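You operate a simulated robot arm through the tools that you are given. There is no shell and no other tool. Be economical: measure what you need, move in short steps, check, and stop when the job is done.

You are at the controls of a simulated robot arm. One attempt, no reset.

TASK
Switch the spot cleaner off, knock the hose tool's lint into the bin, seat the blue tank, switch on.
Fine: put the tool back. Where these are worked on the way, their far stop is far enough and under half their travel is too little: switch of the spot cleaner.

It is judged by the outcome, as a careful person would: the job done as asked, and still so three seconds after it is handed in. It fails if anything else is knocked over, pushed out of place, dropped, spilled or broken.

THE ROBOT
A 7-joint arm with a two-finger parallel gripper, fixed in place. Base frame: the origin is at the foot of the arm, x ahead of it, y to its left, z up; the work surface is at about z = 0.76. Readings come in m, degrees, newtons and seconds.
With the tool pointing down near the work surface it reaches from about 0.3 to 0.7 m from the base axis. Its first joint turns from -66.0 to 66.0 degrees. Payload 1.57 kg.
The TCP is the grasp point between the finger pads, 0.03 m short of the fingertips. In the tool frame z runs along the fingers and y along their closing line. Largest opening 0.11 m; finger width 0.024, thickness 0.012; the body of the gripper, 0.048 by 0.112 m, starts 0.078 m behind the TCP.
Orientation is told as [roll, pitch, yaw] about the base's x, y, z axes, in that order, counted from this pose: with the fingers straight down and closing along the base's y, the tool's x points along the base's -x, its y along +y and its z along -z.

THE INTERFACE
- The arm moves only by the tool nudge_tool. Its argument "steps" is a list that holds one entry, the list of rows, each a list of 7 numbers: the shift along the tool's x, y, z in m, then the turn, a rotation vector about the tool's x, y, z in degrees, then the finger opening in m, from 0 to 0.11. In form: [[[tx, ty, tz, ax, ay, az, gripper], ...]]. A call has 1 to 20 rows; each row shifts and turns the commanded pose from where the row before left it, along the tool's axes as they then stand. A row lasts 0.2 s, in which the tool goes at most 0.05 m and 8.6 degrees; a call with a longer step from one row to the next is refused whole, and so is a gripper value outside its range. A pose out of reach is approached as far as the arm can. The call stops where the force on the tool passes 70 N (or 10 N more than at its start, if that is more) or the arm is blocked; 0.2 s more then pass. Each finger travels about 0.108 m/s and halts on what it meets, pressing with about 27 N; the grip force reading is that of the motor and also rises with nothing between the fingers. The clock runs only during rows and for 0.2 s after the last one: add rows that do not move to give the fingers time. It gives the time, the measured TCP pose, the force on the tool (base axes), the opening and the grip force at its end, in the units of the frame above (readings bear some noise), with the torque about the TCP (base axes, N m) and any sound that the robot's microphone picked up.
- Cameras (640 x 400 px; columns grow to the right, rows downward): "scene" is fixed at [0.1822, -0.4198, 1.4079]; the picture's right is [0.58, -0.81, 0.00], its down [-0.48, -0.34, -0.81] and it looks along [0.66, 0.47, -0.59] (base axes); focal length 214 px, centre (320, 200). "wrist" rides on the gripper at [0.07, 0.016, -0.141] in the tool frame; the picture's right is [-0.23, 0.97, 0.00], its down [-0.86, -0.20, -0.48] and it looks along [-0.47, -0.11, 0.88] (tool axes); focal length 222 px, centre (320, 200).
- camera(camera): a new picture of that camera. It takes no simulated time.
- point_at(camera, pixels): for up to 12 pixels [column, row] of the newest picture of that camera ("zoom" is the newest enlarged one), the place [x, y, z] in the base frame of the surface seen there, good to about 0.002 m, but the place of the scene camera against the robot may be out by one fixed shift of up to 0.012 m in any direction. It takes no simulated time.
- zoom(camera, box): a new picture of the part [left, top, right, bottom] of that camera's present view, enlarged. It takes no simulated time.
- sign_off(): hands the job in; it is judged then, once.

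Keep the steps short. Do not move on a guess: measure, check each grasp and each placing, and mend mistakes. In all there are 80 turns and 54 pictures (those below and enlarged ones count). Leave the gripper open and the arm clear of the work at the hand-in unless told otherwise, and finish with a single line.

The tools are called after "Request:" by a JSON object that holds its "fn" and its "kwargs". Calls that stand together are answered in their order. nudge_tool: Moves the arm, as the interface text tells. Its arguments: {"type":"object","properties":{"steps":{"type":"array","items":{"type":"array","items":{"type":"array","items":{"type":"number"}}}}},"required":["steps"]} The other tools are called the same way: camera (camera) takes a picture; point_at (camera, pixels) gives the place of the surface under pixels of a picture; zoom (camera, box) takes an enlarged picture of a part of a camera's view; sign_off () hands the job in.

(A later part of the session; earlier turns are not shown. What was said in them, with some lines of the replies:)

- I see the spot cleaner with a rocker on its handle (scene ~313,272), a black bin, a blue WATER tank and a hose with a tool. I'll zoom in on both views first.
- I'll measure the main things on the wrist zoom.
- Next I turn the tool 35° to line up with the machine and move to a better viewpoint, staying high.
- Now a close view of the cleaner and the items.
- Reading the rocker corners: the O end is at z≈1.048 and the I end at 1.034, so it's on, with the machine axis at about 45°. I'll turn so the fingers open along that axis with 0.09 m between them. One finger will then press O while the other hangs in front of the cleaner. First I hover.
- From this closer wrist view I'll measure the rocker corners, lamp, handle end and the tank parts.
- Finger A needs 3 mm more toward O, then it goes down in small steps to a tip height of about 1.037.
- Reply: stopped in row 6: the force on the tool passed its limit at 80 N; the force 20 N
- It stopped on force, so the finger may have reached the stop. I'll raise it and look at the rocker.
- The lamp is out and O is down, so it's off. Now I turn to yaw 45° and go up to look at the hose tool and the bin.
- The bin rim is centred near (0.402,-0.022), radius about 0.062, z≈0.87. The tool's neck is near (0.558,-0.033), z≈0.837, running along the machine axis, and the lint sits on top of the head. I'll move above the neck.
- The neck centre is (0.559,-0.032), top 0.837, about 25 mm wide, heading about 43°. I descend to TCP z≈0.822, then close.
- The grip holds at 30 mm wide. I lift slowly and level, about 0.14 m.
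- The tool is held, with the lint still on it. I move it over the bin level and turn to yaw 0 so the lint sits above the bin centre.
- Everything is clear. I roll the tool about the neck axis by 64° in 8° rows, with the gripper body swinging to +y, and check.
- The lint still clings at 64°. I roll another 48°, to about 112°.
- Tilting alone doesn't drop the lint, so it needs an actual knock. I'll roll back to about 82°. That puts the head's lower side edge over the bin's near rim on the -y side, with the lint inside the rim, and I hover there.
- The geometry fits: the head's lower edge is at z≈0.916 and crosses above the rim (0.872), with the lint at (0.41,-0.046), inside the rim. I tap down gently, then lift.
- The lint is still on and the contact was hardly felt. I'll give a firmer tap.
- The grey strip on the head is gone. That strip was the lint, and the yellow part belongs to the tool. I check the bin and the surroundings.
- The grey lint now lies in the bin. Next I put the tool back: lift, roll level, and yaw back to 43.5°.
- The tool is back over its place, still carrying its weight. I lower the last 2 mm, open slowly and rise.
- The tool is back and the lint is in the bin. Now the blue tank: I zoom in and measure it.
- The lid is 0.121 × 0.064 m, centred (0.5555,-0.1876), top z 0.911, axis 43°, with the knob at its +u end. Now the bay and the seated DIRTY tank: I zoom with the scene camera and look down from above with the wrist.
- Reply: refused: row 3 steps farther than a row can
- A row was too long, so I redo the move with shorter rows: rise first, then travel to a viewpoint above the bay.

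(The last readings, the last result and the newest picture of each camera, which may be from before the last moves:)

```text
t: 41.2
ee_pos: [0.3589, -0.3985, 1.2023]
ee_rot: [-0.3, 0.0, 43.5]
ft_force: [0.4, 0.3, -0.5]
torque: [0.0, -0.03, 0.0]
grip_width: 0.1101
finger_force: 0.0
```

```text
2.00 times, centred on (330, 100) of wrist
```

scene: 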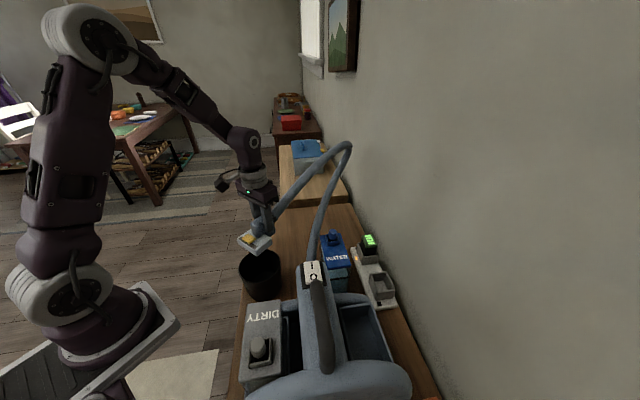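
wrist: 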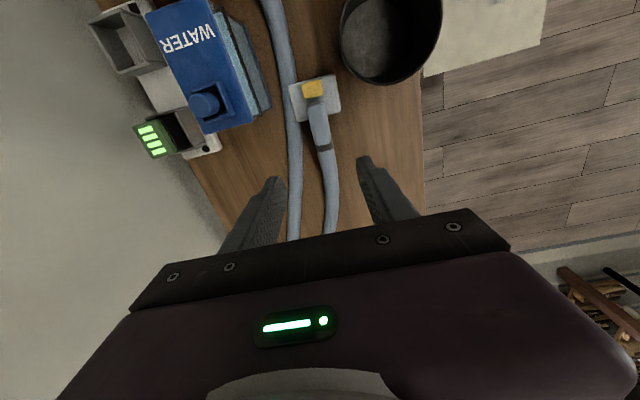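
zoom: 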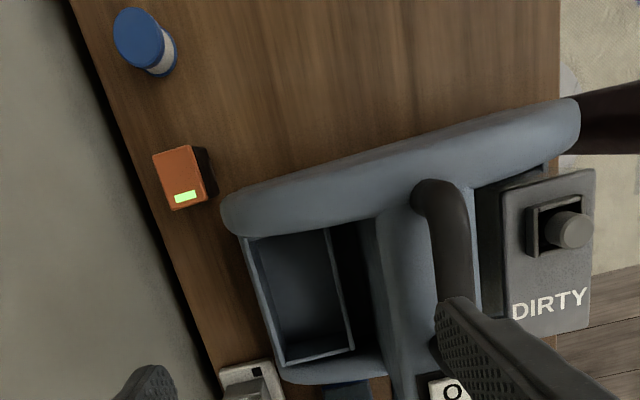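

Request:
{"fn": "point_at", "kwargs": {"camera": "zoom", "pixels": [[241, 240], [283, 363], [354, 347], [326, 230], [285, 250], [262, 250], [310, 300], [335, 325], [290, 335], [318, 345], [365, 300], [258, 300]]}}

Request:
{"fn": "point_at", "kwargs": {"camera": "zoom", "pixels": [[500, 190], [594, 170], [586, 325], [515, 340], [570, 230], [480, 210], [345, 340], [320, 240], [335, 290], [247, 262], [270, 320], [300, 240]]}}

Request:
{"fn": "zoom", "kwargs": {"camera": "wrist", "box": [290, 100, 370, 190]}}

```text
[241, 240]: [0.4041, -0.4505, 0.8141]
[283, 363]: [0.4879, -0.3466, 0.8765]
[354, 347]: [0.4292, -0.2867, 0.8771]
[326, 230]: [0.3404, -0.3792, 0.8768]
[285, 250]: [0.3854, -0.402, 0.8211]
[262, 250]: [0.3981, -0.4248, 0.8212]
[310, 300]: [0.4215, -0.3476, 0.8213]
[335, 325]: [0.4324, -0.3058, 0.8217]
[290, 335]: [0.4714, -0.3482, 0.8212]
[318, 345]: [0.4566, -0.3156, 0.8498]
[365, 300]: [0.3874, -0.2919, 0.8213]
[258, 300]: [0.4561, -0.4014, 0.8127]
```

```text
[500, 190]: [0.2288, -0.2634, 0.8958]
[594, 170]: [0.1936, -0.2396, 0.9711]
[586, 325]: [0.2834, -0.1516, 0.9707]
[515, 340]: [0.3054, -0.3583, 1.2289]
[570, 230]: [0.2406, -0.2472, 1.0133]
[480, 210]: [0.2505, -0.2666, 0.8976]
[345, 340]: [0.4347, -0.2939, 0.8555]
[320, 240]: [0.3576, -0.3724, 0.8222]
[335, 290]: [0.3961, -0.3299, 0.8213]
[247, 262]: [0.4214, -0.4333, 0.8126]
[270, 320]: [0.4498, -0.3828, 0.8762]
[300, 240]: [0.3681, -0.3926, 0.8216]
```

```text
4.44 times, centred on (330, 145) of wrist
```

zoom: 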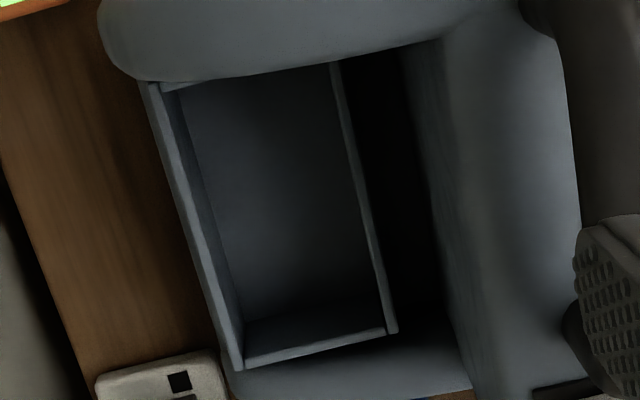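

The bay floor is at z 0.821 and its rim at 0.876. DIRTY's lid top is at 0.971, so a seated tank rests on the floor. DIRTY has its knob at the rear and its label facing front, and WATER is turned 180° from that. I'll grasp it at yaw −137° and place it at +43°. First I go above the tank and turn.

Request:
{"fn": "nudge_tool", "kwargs": {"steps": [[[-0.0411, 0.0025, 0, 0, 0, 0, 0.11], [-0.0411, 0.0025, 0, 0, 0, 0, 0.11], [-0.0411, 0.0025, 0, 0, 0, 0, 0.11], [-0.0411, 0.0025, 0, 0, 0, 0, 0.11], [-0.0411, 0.0025, 0, 0, 0, 0, 0.11], [-0.0411, 0.0025, 0, 0, 0, 0, 0.11], [-0.0411, 0.0025, 0, 0, 0, 0, 0.11], [0, 0, 0, 0, 0, 8.5, 0.11], [0, 0, 0, 0, 0, 8.5, 0.11], [0, 0, 0, 0, 0, 8.5, 0.11], [0, 0, 0, 0, 0, 8.5, 0.11], [0, 0, 0, 0, 0, 8.5, 0.11], [0, 0, 0, 0, 0, 8.5, 0.11], [0, 0, 0, 0, 0, 8.5, 0.11], [0, 0, 0, 0, 0, 8.5, 0.11], [0, 0, 0, 0, 0, 8.5, 0.11], [0, 0, 0, 0, 0, 8.5, 0.11], [0, 0, 0, 0, 0, 8.5, 0.11], [0, 0, 0, 0, 0, 8.5, 0.11], [0, 0, 0, 0, 0, 0, 0.11]]]}}

Request:
{"fn": "nudge_tool", "kwargs": {"steps": [[[0, 0, 0, 0, 0, 7.8, 0.11], [0, 0, 0, 0, 0, 7.8, 0.11], [0, 0, 0, 0, 0, 7.8, 0.11], [0, 0, 0, 0, 0, 7.8, 0.11], [0, 0, 0, 0, 0, 7.8, 0.11], [0, 0, 0, 0, 0, 7.8, 0.11], [0, 0, 0, 0, 0, 7.8, 0.11], [0, 0, 0, 0, 0, 7.8, 0.11], [0, 0, 0, 0, 0, 7.8, 0.11], [0, 0, 0, 0, 0, 7.8, 0.11], [0, 0, 0, 0, 0, 0, 0.11]]]}}

Request:
{"fn": "camera", "kwargs": {"camera": "wrist"}}

```text
t: 45.4
ee_pos: [0.5541, -0.1891, 1.2024]
ee_rot: [0.0, -0.4, -58.8]
ft_force: [-0.7, -0.3, 0.3]
torque: [-0.04, 0.02, 0.01]
grip_width: 0.1099
finger_force: 0.1
```

```text
t: 47.8
ee_pos: [0.5547, -0.188, 1.2019]
ee_rot: [0.4, -0.1, -136.7]
ft_force: [0.1, 0.5, -0.9]
torque: [-0.02, 0.04, -0.02]
grip_width: 0.1101
finger_force: 0.0
```

```text
13 pictures are left
```

wrist: 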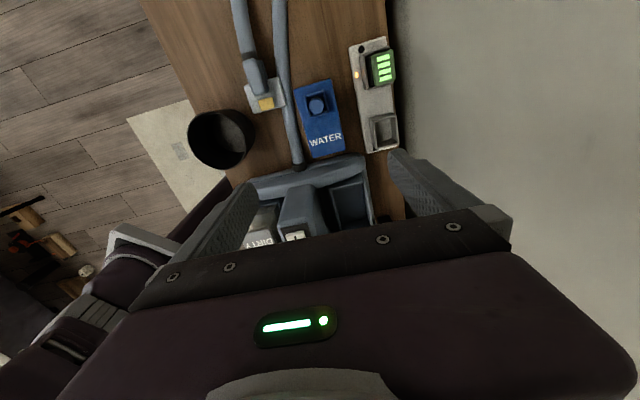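

Reached. I check the lid corners and the charger's clearance next to the tank.

Request:
{"fn": "point_at", "kwargs": {"camera": "wrist", "pixels": [[296, 91], [331, 80], [346, 149], [313, 157], [320, 103], [382, 62], [368, 60], [371, 125], [354, 75], [396, 130], [366, 80], [398, 60]]}}

```text
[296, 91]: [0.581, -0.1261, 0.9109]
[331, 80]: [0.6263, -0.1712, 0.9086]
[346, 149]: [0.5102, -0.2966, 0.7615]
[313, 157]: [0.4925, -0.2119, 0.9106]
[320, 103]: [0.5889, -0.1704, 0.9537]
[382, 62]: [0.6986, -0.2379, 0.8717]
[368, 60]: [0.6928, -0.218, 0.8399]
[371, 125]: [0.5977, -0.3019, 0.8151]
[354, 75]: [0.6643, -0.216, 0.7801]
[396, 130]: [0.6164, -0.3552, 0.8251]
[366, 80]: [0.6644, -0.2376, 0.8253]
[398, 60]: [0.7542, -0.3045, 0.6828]
```

Clearances are good. I descend to TCP z≈0.896, straddling the lid, and close across its width.

Request:
{"fn": "nudge_tool", "kwargs": {"steps": [[[0.001, 0.002, 0.045, 0, 0, 0, 0.11], [0, 0, 0.045, 0, 0, 0, 0.11], [0, 0, 0.045, 0, 0, 0, 0.11], [0, 0, 0.045, 0, 0, 0, 0.11], [0, 0, 0.045, 0, 0, 0, 0.11], [0, 0, 0.045, 0, 0, 0, 0.11], [0, 0, 0.02, 0, 0, 0, 0.11], [0, 0, 0.016, 0, 0, 0, 0.11], [0, 0, 0, 0, 0, 0, 0.09], [0, 0, 0, 0, 0, 0, 0.075], [0, 0, 0, 0, 0, 0, 0.065], [0, 0, 0, 0, 0, 0, 0.05], [0, 0, 0, 0, 0, 0, 0.03], [0, 0, 0, 0, 0, 0, 0.0], [0, 0, 0, 0, 0, 0, 0.0]]]}}

Request:
{"fn": "camera", "kwargs": {"camera": "wrist"}}

```text
t: 51.0
ee_pos: [0.5573, -0.1911, 0.896]
ee_rot: [0.4, 0.1, -136.6]
ft_force: [-0.8, 0.1, 0.8]
torque: [-0.04, 0.06, 0.0]
grip_width: 0.0705
finger_force: 26.9
```

```text
12 pictures are left
```

wrist: 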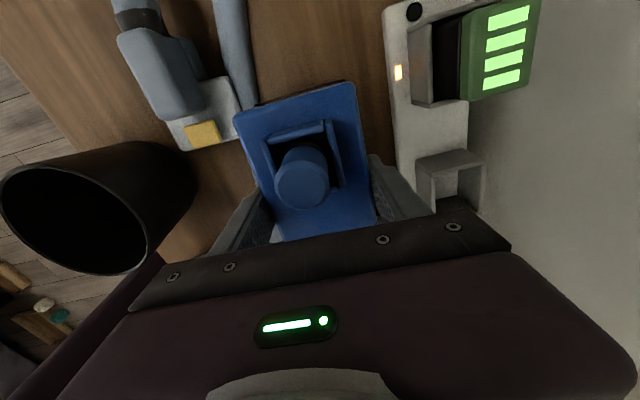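

Gripped at 70 mm wide. I measure where the tank sits in the grip, then lift.

Request:
{"fn": "point_at", "kwargs": {"camera": "wrist", "pixels": [[237, 116], [353, 86], [302, 175], [295, 101], [275, 215]]}}

Request:
{"fn": "nudge_tool", "kwargs": {"steps": [[[0, 0, -0.005, 0, 0, 0, 0], [0, 0, -0.01, 0, 0, 0, 0], [0, 0, -0.015, 0, 0, 0, 0], [0, 0, -0.02, 0, 0, 0, 0], [0, 0, -0.02, 0, 0, 0, 0], [0, 0, -0.02, 0, 0, 0, 0], [0, 0, -0.02, 0, 0, 0, 0], [0, 0, -0.02, 0, 0, 0, 0], [0, 0, -0.02, 0, 0, 0, 0], [0, 0, -0.01, 0, 0, 0, 0], [0, 0, 0, 0, 0, 0, 0]]]}}

Request:
{"fn": "camera", "kwargs": {"camera": "wrist"}}

```text
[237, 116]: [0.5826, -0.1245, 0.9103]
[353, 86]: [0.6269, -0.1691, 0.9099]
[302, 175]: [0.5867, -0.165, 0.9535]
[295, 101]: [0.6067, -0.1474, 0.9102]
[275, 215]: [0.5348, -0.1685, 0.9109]
```

```text
t: 53.4
ee_pos: [0.5582, -0.1888, 1.0566]
ee_rot: [0.4, 0.0, -136.7]
ft_force: [0.1, -0.4, -5.3]
torque: [-0.02, 0.01, -0.02]
grip_width: 0.0704
finger_force: 27.2
```

```text
11 pictures are left
```

wrist: 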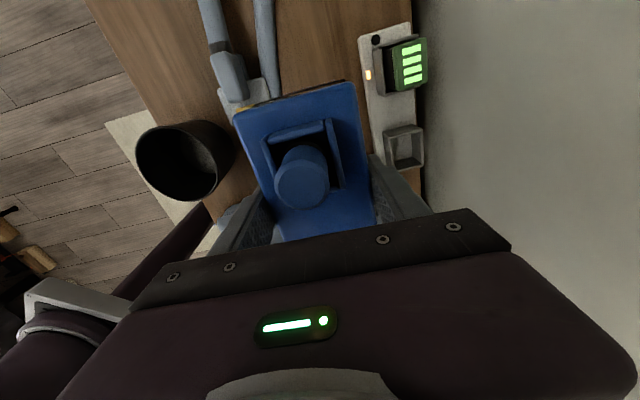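

Held level, weighing about 5 N, with the centre 3 mm toward the knob from the TCP. I rotate 180.7° here in free air.

Request:
{"fn": "nudge_tool", "kwargs": {"steps": [[[0, 0, 0, 0, 0, -4, 0], [0, 0, 0, 0, 0, -7.2, 0], [0, 0, 0, 0, 0, -7.2, 0], [0, 0, 0, 0, 0, -7.2, 0], [0, 0, 0, 0, 0, -7.2, 0], [0, 0, 0, 0, 0, -7.2, 0], [0, 0, 0, 0, 0, -7.2, 0], [0, 0, 0, 0, 0, -7.2, 0], [0, 0, 0, 0, 0, -7.2, 0], [0, 0, 0, 0, 0, -7.2, 0], [0, 0, 0, 0, 0, -7.2, 0], [0, 0, 0, 0, 0, -7.2, 0], [0, 0, 0, 0, 0, -7.2, 0], [0, 0, 0, 0, 0, -4, 0], [0, 0, 0, 0, 0, 0, 0]]]}}

Request:
{"fn": "nudge_tool", "kwargs": {"steps": [[[0, 0, 0, 0, 0, -4, 0], [0, 0, 0, 0, 0, -7.1, 0], [0, 0, 0, 0, 0, -7.1, 0], [0, 0, 0, 0, 0, -7.1, 0], [0, 0, 0, 0, 0, -7.1, 0], [0, 0, 0, 0, 0, -7.1, 0], [0, 0, 0, 0, 0, -7.1, 0], [0, 0, 0, 0, 0, -7.1, 0], [0, 0, 0, 0, 0, -7.1, 0], [0, 0, 0, 0, 0, -7.1, 0], [0, 0, 0, 0, 0, -7.1, 0], [0, 0, 0, 0, 0, -7.1, 0], [0, 0, 0, 0, 0, -4.2, 0], [0, 0, 0, 0, 0, 0, 0]]]}}

Request:
{"fn": "camera", "kwargs": {"camera": "scene"}}

```text
t: 56.6
ee_pos: [0.5584, -0.1891, 1.0552]
ee_rot: [-0.1, -0.3, -42.2]
ft_force: [-0.3, -0.6, -4.9]
torque: [0.0, 0.0, 0.01]
grip_width: 0.0701
finger_force: 26.8
```

```text
t: 59.6
ee_pos: [0.5586, -0.1896, 1.0571]
ee_rot: [-0.4, -0.1, 44.1]
ft_force: [0.4, -0.7, -6.4]
torque: [0.0, -0.02, 0.02]
grip_width: 0.0701
finger_force: 26.9
```

```text
10 pictures are left
```

scene: 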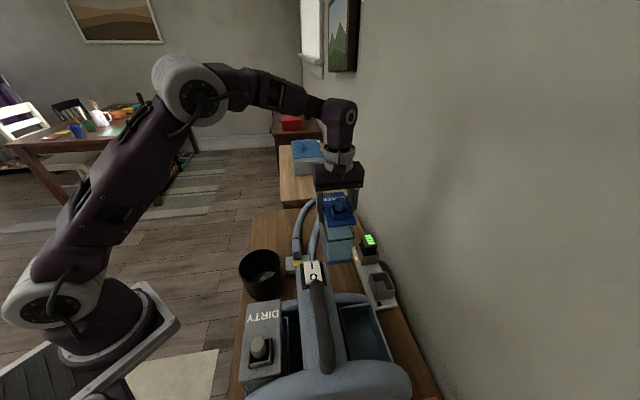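

The tank is now turned with its knob toward the rear. I slide it over the bay, keeping its bottom about 45 mm above the rim.

Request:
{"fn": "nudge_tool", "kwargs": {"steps": [[[0, -0.0108, 0, 0, 0, 0, 0], [0.01, -0.0109, 0, 0, 0, 0, 0], [0.027, 0, 0, 0, 0, 0, 0], [0.027, 0, 0, 0, 0, 0, 0], [0.027, 0, 0, 0, 0, 0, 0], [0.027, 0, 0, 0, 0, 0, 0], [0.027, 0, 0, 0, 0, 0, 0], [0.027, 0, 0, 0, 0, 0, 0], [0.027, 0, 0, 0, 0, 0, 0], [0.02, 0, 0, 0, 0, 0, 0], [0.0105, 0, 0, 0, 0, 0, 0], [0, 0, 0, 0, 0, 0, 0], [0, 0, 0, 0, 0, 0, 0]]]}}

Request:
{"fn": "zoom", "kwargs": {"camera": "scene", "box": [260, 230, 440, 400]}}

```text
t: 62.4
ee_pos: [0.4088, -0.365, 1.056]
ee_rot: [-0.4, -0.1, 44.1]
ft_force: [-0.1, 0.1, -5.5]
torque: [0.02, -0.01, -0.02]
grip_width: 0.0701
finger_force: 26.9
```

```text
2.35 times, centred on (350, 315) of scene
```

zoom: 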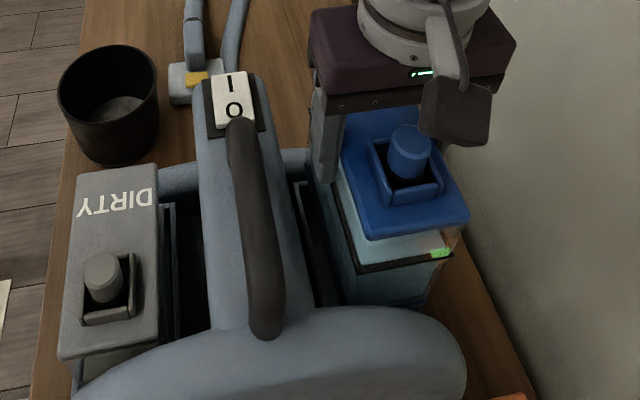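

Aligned. I lower it into the bay partway in small steps.

Request:
{"fn": "nudge_tool", "kwargs": {"steps": [[[0, 0, 0.02, 0, 0, 0, 0], [0, 0, 0.02, 0, 0, 0, 0], [0, 0, 0.006, 0, 0, 0, 0], [0, 0, 0.006, 0, 0, 0, 0], [0, 0, 0.006, 0, 0, 0, 0], [0, 0, 0, 0, 0, 0, 0]]]}}

```text
t: 63.8
ee_pos: [0.4081, -0.3655, 0.9984]
ee_rot: [-0.4, 0.1, 44.0]
ft_force: [-0.3, 0.1, -5.6]
torque: [0.04, 0.02, 0.01]
grip_width: 0.07
finger_force: 26.9
```

Past the rim with no contact. I continue.

Request:
{"fn": "nudge_tool", "kwargs": {"steps": [[[0, 0, 0.01, 0, 0, 0, 0], [0, 0, 0.01, 0, 0, 0, 0], [0, 0, 0.008, 0, 0, 0, 0], [0, 0, 0.006, 0, 0, 0, 0], [0, 0, 0.003, 0, 0, 0, 0], [0, 0, 0.002, 0, 0, 0, 0], [0, 0, 0, 0, 0, 0, 0]]]}}

```text
t: 65.4
ee_pos: [0.4095, -0.3655, 0.9596]
ee_rot: [-0.2, 0.0, 44.0]
ft_force: [0.1, -0.2, -4.4]
torque: [0.0, 0.01, 0.01]
grip_width: 0.0699
finger_force: 27.4
```

Request:
{"fn": "nudge_tool", "kwargs": {"steps": [[[0, 0, 0.002, 0, 0, 0, 0], [0, 0, 0.002, 0, 0, 0, 0], [0, 0, 0, 0, 0, 0, 0]]]}}

Request:
{"fn": "zoom", "kwargs": {"camera": "scene", "box": [230, 250, 440, 400]}}

```text
t: 66.2
ee_pos: [0.4087, -0.3655, 0.9565]
ee_rot: [-0.3, 0.2, 44.1]
ft_force: [-3.2, 0.2, 8.3]
torque: [1.06, 0.0, 0.21]
grip_width: 0.0701
finger_force: 27.1
```

```text
2.67 times, centred on (335, 325) of scene
```

zoom: 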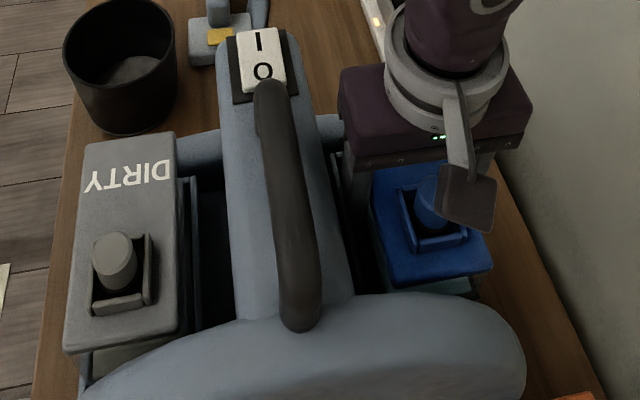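

It met resistance at TCP z 0.9565, the expected floor height. I open slightly, with clearance from the column, then rise and look.

Request:
{"fn": "nudge_tool", "kwargs": {"steps": [[[0, 0, -0.001, 0, 0, 0, 0.068], [0, 0, 0, 0, 0, 0, 0.075], [0, 0, 0, 0, 0, 0, 0.085], [0, 0, 0, 0, 0, 0, 0.09], [0, 0, -0.02, 0, 0, 0, 0.09], [0, 0, -0.04, 0, 0, 0, 0.09], [0, 0, -0.045, 0, 0, 0, 0.09], [0, 0, -0.045, 0, 0, 0, 0.09], [0, 0, -0.045, 0, 0, 0, 0.09], [0, 0, -0.045, 0, 0, 0, 0.09], [0, 0, 0, 0, 0, 0, 0.09]]]}}

Request:
{"fn": "camera", "kwargs": {"camera": "wrist"}}

```text
t: 68.6
ee_pos: [0.4077, -0.3651, 1.1982]
ee_rot: [-0.4, 0.0, 44.1]
ft_force: [0.4, -0.3, -0.3]
torque: [0.03, -0.02, -0.02]
grip_width: 0.0898
finger_force: 0.0
```

```text
7 pictures are left
```

wrist: 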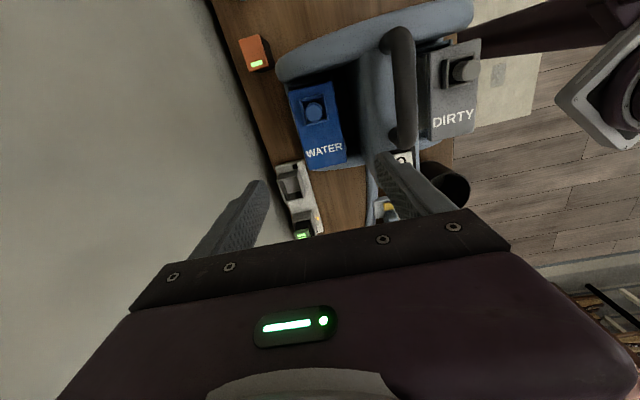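

Request:
{"fn": "point_at", "kwargs": {"camera": "wrist", "pixels": [[291, 90], [329, 82], [345, 160], [309, 166], [330, 125], [300, 130], [480, 42], [472, 130], [438, 137], [316, 108]]}}

```text
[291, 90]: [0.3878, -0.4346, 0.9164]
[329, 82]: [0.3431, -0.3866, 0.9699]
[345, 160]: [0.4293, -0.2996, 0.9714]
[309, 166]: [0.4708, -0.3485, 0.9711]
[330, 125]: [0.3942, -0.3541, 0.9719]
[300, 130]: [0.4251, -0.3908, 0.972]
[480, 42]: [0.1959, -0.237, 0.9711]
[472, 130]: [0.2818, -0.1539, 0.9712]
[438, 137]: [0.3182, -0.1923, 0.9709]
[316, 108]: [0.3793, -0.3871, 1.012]
```

The lid is level at z 0.971, the same as DIRTY and matching it in orientation, so it's seated. Now for the switch: turn to yaw −45° and hover with the finger over the I end.

Request:
{"fn": "nudge_tool", "kwargs": {"steps": [[[-0.0339, 0.0261, 0, 0, 0, 0, 0.09], [-0.0339, 0.0261, 0, 0, 0, 0, 0.09], [-0.0339, 0.0261, 0, 0, 0, 0, 0.09], [-0.0339, 0.0261, 0, 0, 0, 0, 0.09], [0, 0, 0, 0, 0, 8.1, 0.09], [0, 0, 0, 0, 0, 8.1, 0.09], [0, 0, 0, 0, 0, 8.1, 0.09], [0, 0, 0, 0, 0, 8.1, 0.09], [0, 0, 0, 0, 0, 8.1, 0.09], [0, 0, 0, 0, 0, 8.1, 0.09], [0, 0, 0, 0, 0, 8.1, 0.09], [0, 0, 0, 0, 0, 8.1, 0.09], [0, 0, 0, 0, 0, 8.1, 0.09], [0, 0, 0, 0, 0, 8.1, 0.09], [0, 0, 0, 0, 0, 8.1, 0.09], [0, 0, 0.045, 0, 0, 0, 0.09], [0, 0, 0.043, 0, 0, 0, 0.09], [0, 0, 0, 0, 0, 0, 0.09]]]}}

Request:
{"fn": "camera", "kwargs": {"camera": "wrist"}}

```text
t: 72.4
ee_pos: [0.4326, -0.1955, 1.1088]
ee_rot: [0.0, -0.4, -45.1]
ft_force: [-0.8, 0.1, -0.1]
torque: [-0.01, 0.0, -0.03]
grip_width: 0.0901
finger_force: 0.0
```

```text
6 pictures are left
```

wrist: 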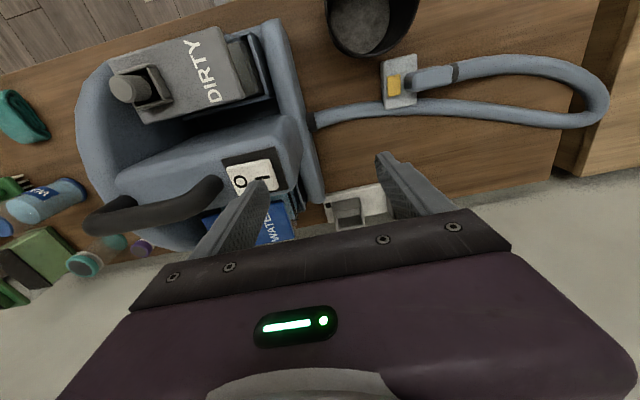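

The finger hangs over the I mark. I press down in small steps, then lift.

Request:
{"fn": "nudge_tool", "kwargs": {"steps": [[[0, 0, 0.015, 0, 0, 0, 0.09], [0, 0, 0.012, 0, 0, 0, 0.09], [0, 0, 0.003, 0, 0, 0, 0.09], [0, 0, 0.003, 0, 0, 0, 0.09], [0, 0, 0.003, 0, 0, 0, 0.09], [0, 0, 0.002, 0, 0, 0, 0.09], [0, 0, 0.002, 0, 0, 0, 0.09], [0, 0, 0, 0, 0, 0, 0.09]]]}}

Request:
{"fn": "nudge_tool", "kwargs": {"steps": [[[0, 0, -0.03, 0, 0, 0, 0.09], [0, 0.03, -0.03, 0, 0, 0, 0.09], [0, 0.03, -0.03, 0, 0, 0, 0.09], [0, 0, 0, 0, 0, 0, 0.09]]]}}

Request:
{"fn": "zoom", "kwargs": {"camera": "wrist", "box": [160, 90, 340, 240]}}

```text
t: 74.0
ee_pos: [0.4324, -0.1962, 1.0737]
ee_rot: [-0.1, -0.7, -45.1]
ft_force: [-5.2, 8.6, 21.7]
torque: [-0.53, 1.15, -0.6]
grip_width: 0.0882
finger_force: 0.1
stopped in row 8: the force on the tool passed its limit at 78 N (the readings are from after the stop); the commanded pose is now the measured one
```

```text
t: 75.0
ee_pos: [0.4762, -0.1527, 1.1605]
ee_rot: [0.0, -0.7, -45.1]
ft_force: [0.3, 0.2, 0.4]
torque: [0.01, -0.05, 0.03]
grip_width: 0.0898
finger_force: 0.1
```

```text
2.67 times, centred on (250, 165) of wrist
```

zoom: 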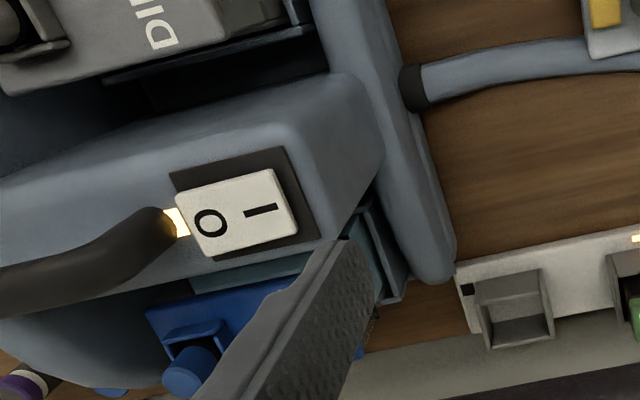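

The lamp is lit and I is down. I back away, open, and take a final look.

Request:
{"fn": "nudge_tool", "kwargs": {"steps": [[[0, 0, -0.04, 0, 0, 0, 0.11], [0, 0, -0.04, 0, 0, 0, 0.11], [0.03, 0.02, -0.02, 0, 0, 0, 0.11], [0, 0, 0, 0, 0, 0, 0.11]]]}}

Request:
{"fn": "zoom", "kwargs": {"camera": "scene", "box": [220, 190, 440, 400]}}

```text
t: 76.0
ee_pos: [0.4674, -0.1172, 1.2604]
ee_rot: [-0.2, -0.7, -45.0]
ft_force: [0.6, -0.1, -0.2]
torque: [0.02, 0.01, -0.02]
grip_width: 0.1103
finger_force: 0.0
```

```text
1.90 times, centred on (330, 295) of scene
```

zoom: 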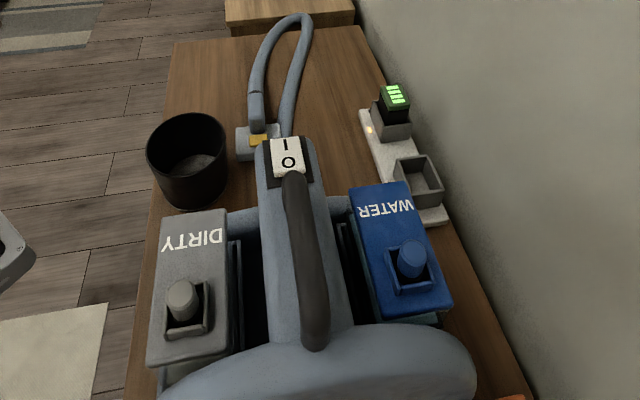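

Everything is in place: the lint is in the bin, the tool is back, the tank is seated, the switch is on, and the arm is clear. I hand the job in.

Request:
{"fn": "sign_off", "kwargs": {}}

```text
The job is handed in.
```

The cleaner was switched off, the lint knocked into the bin, the tool put back, the blue tank seated to match the DIRTY tank, and the cleaner switched back on with its lamp lit.
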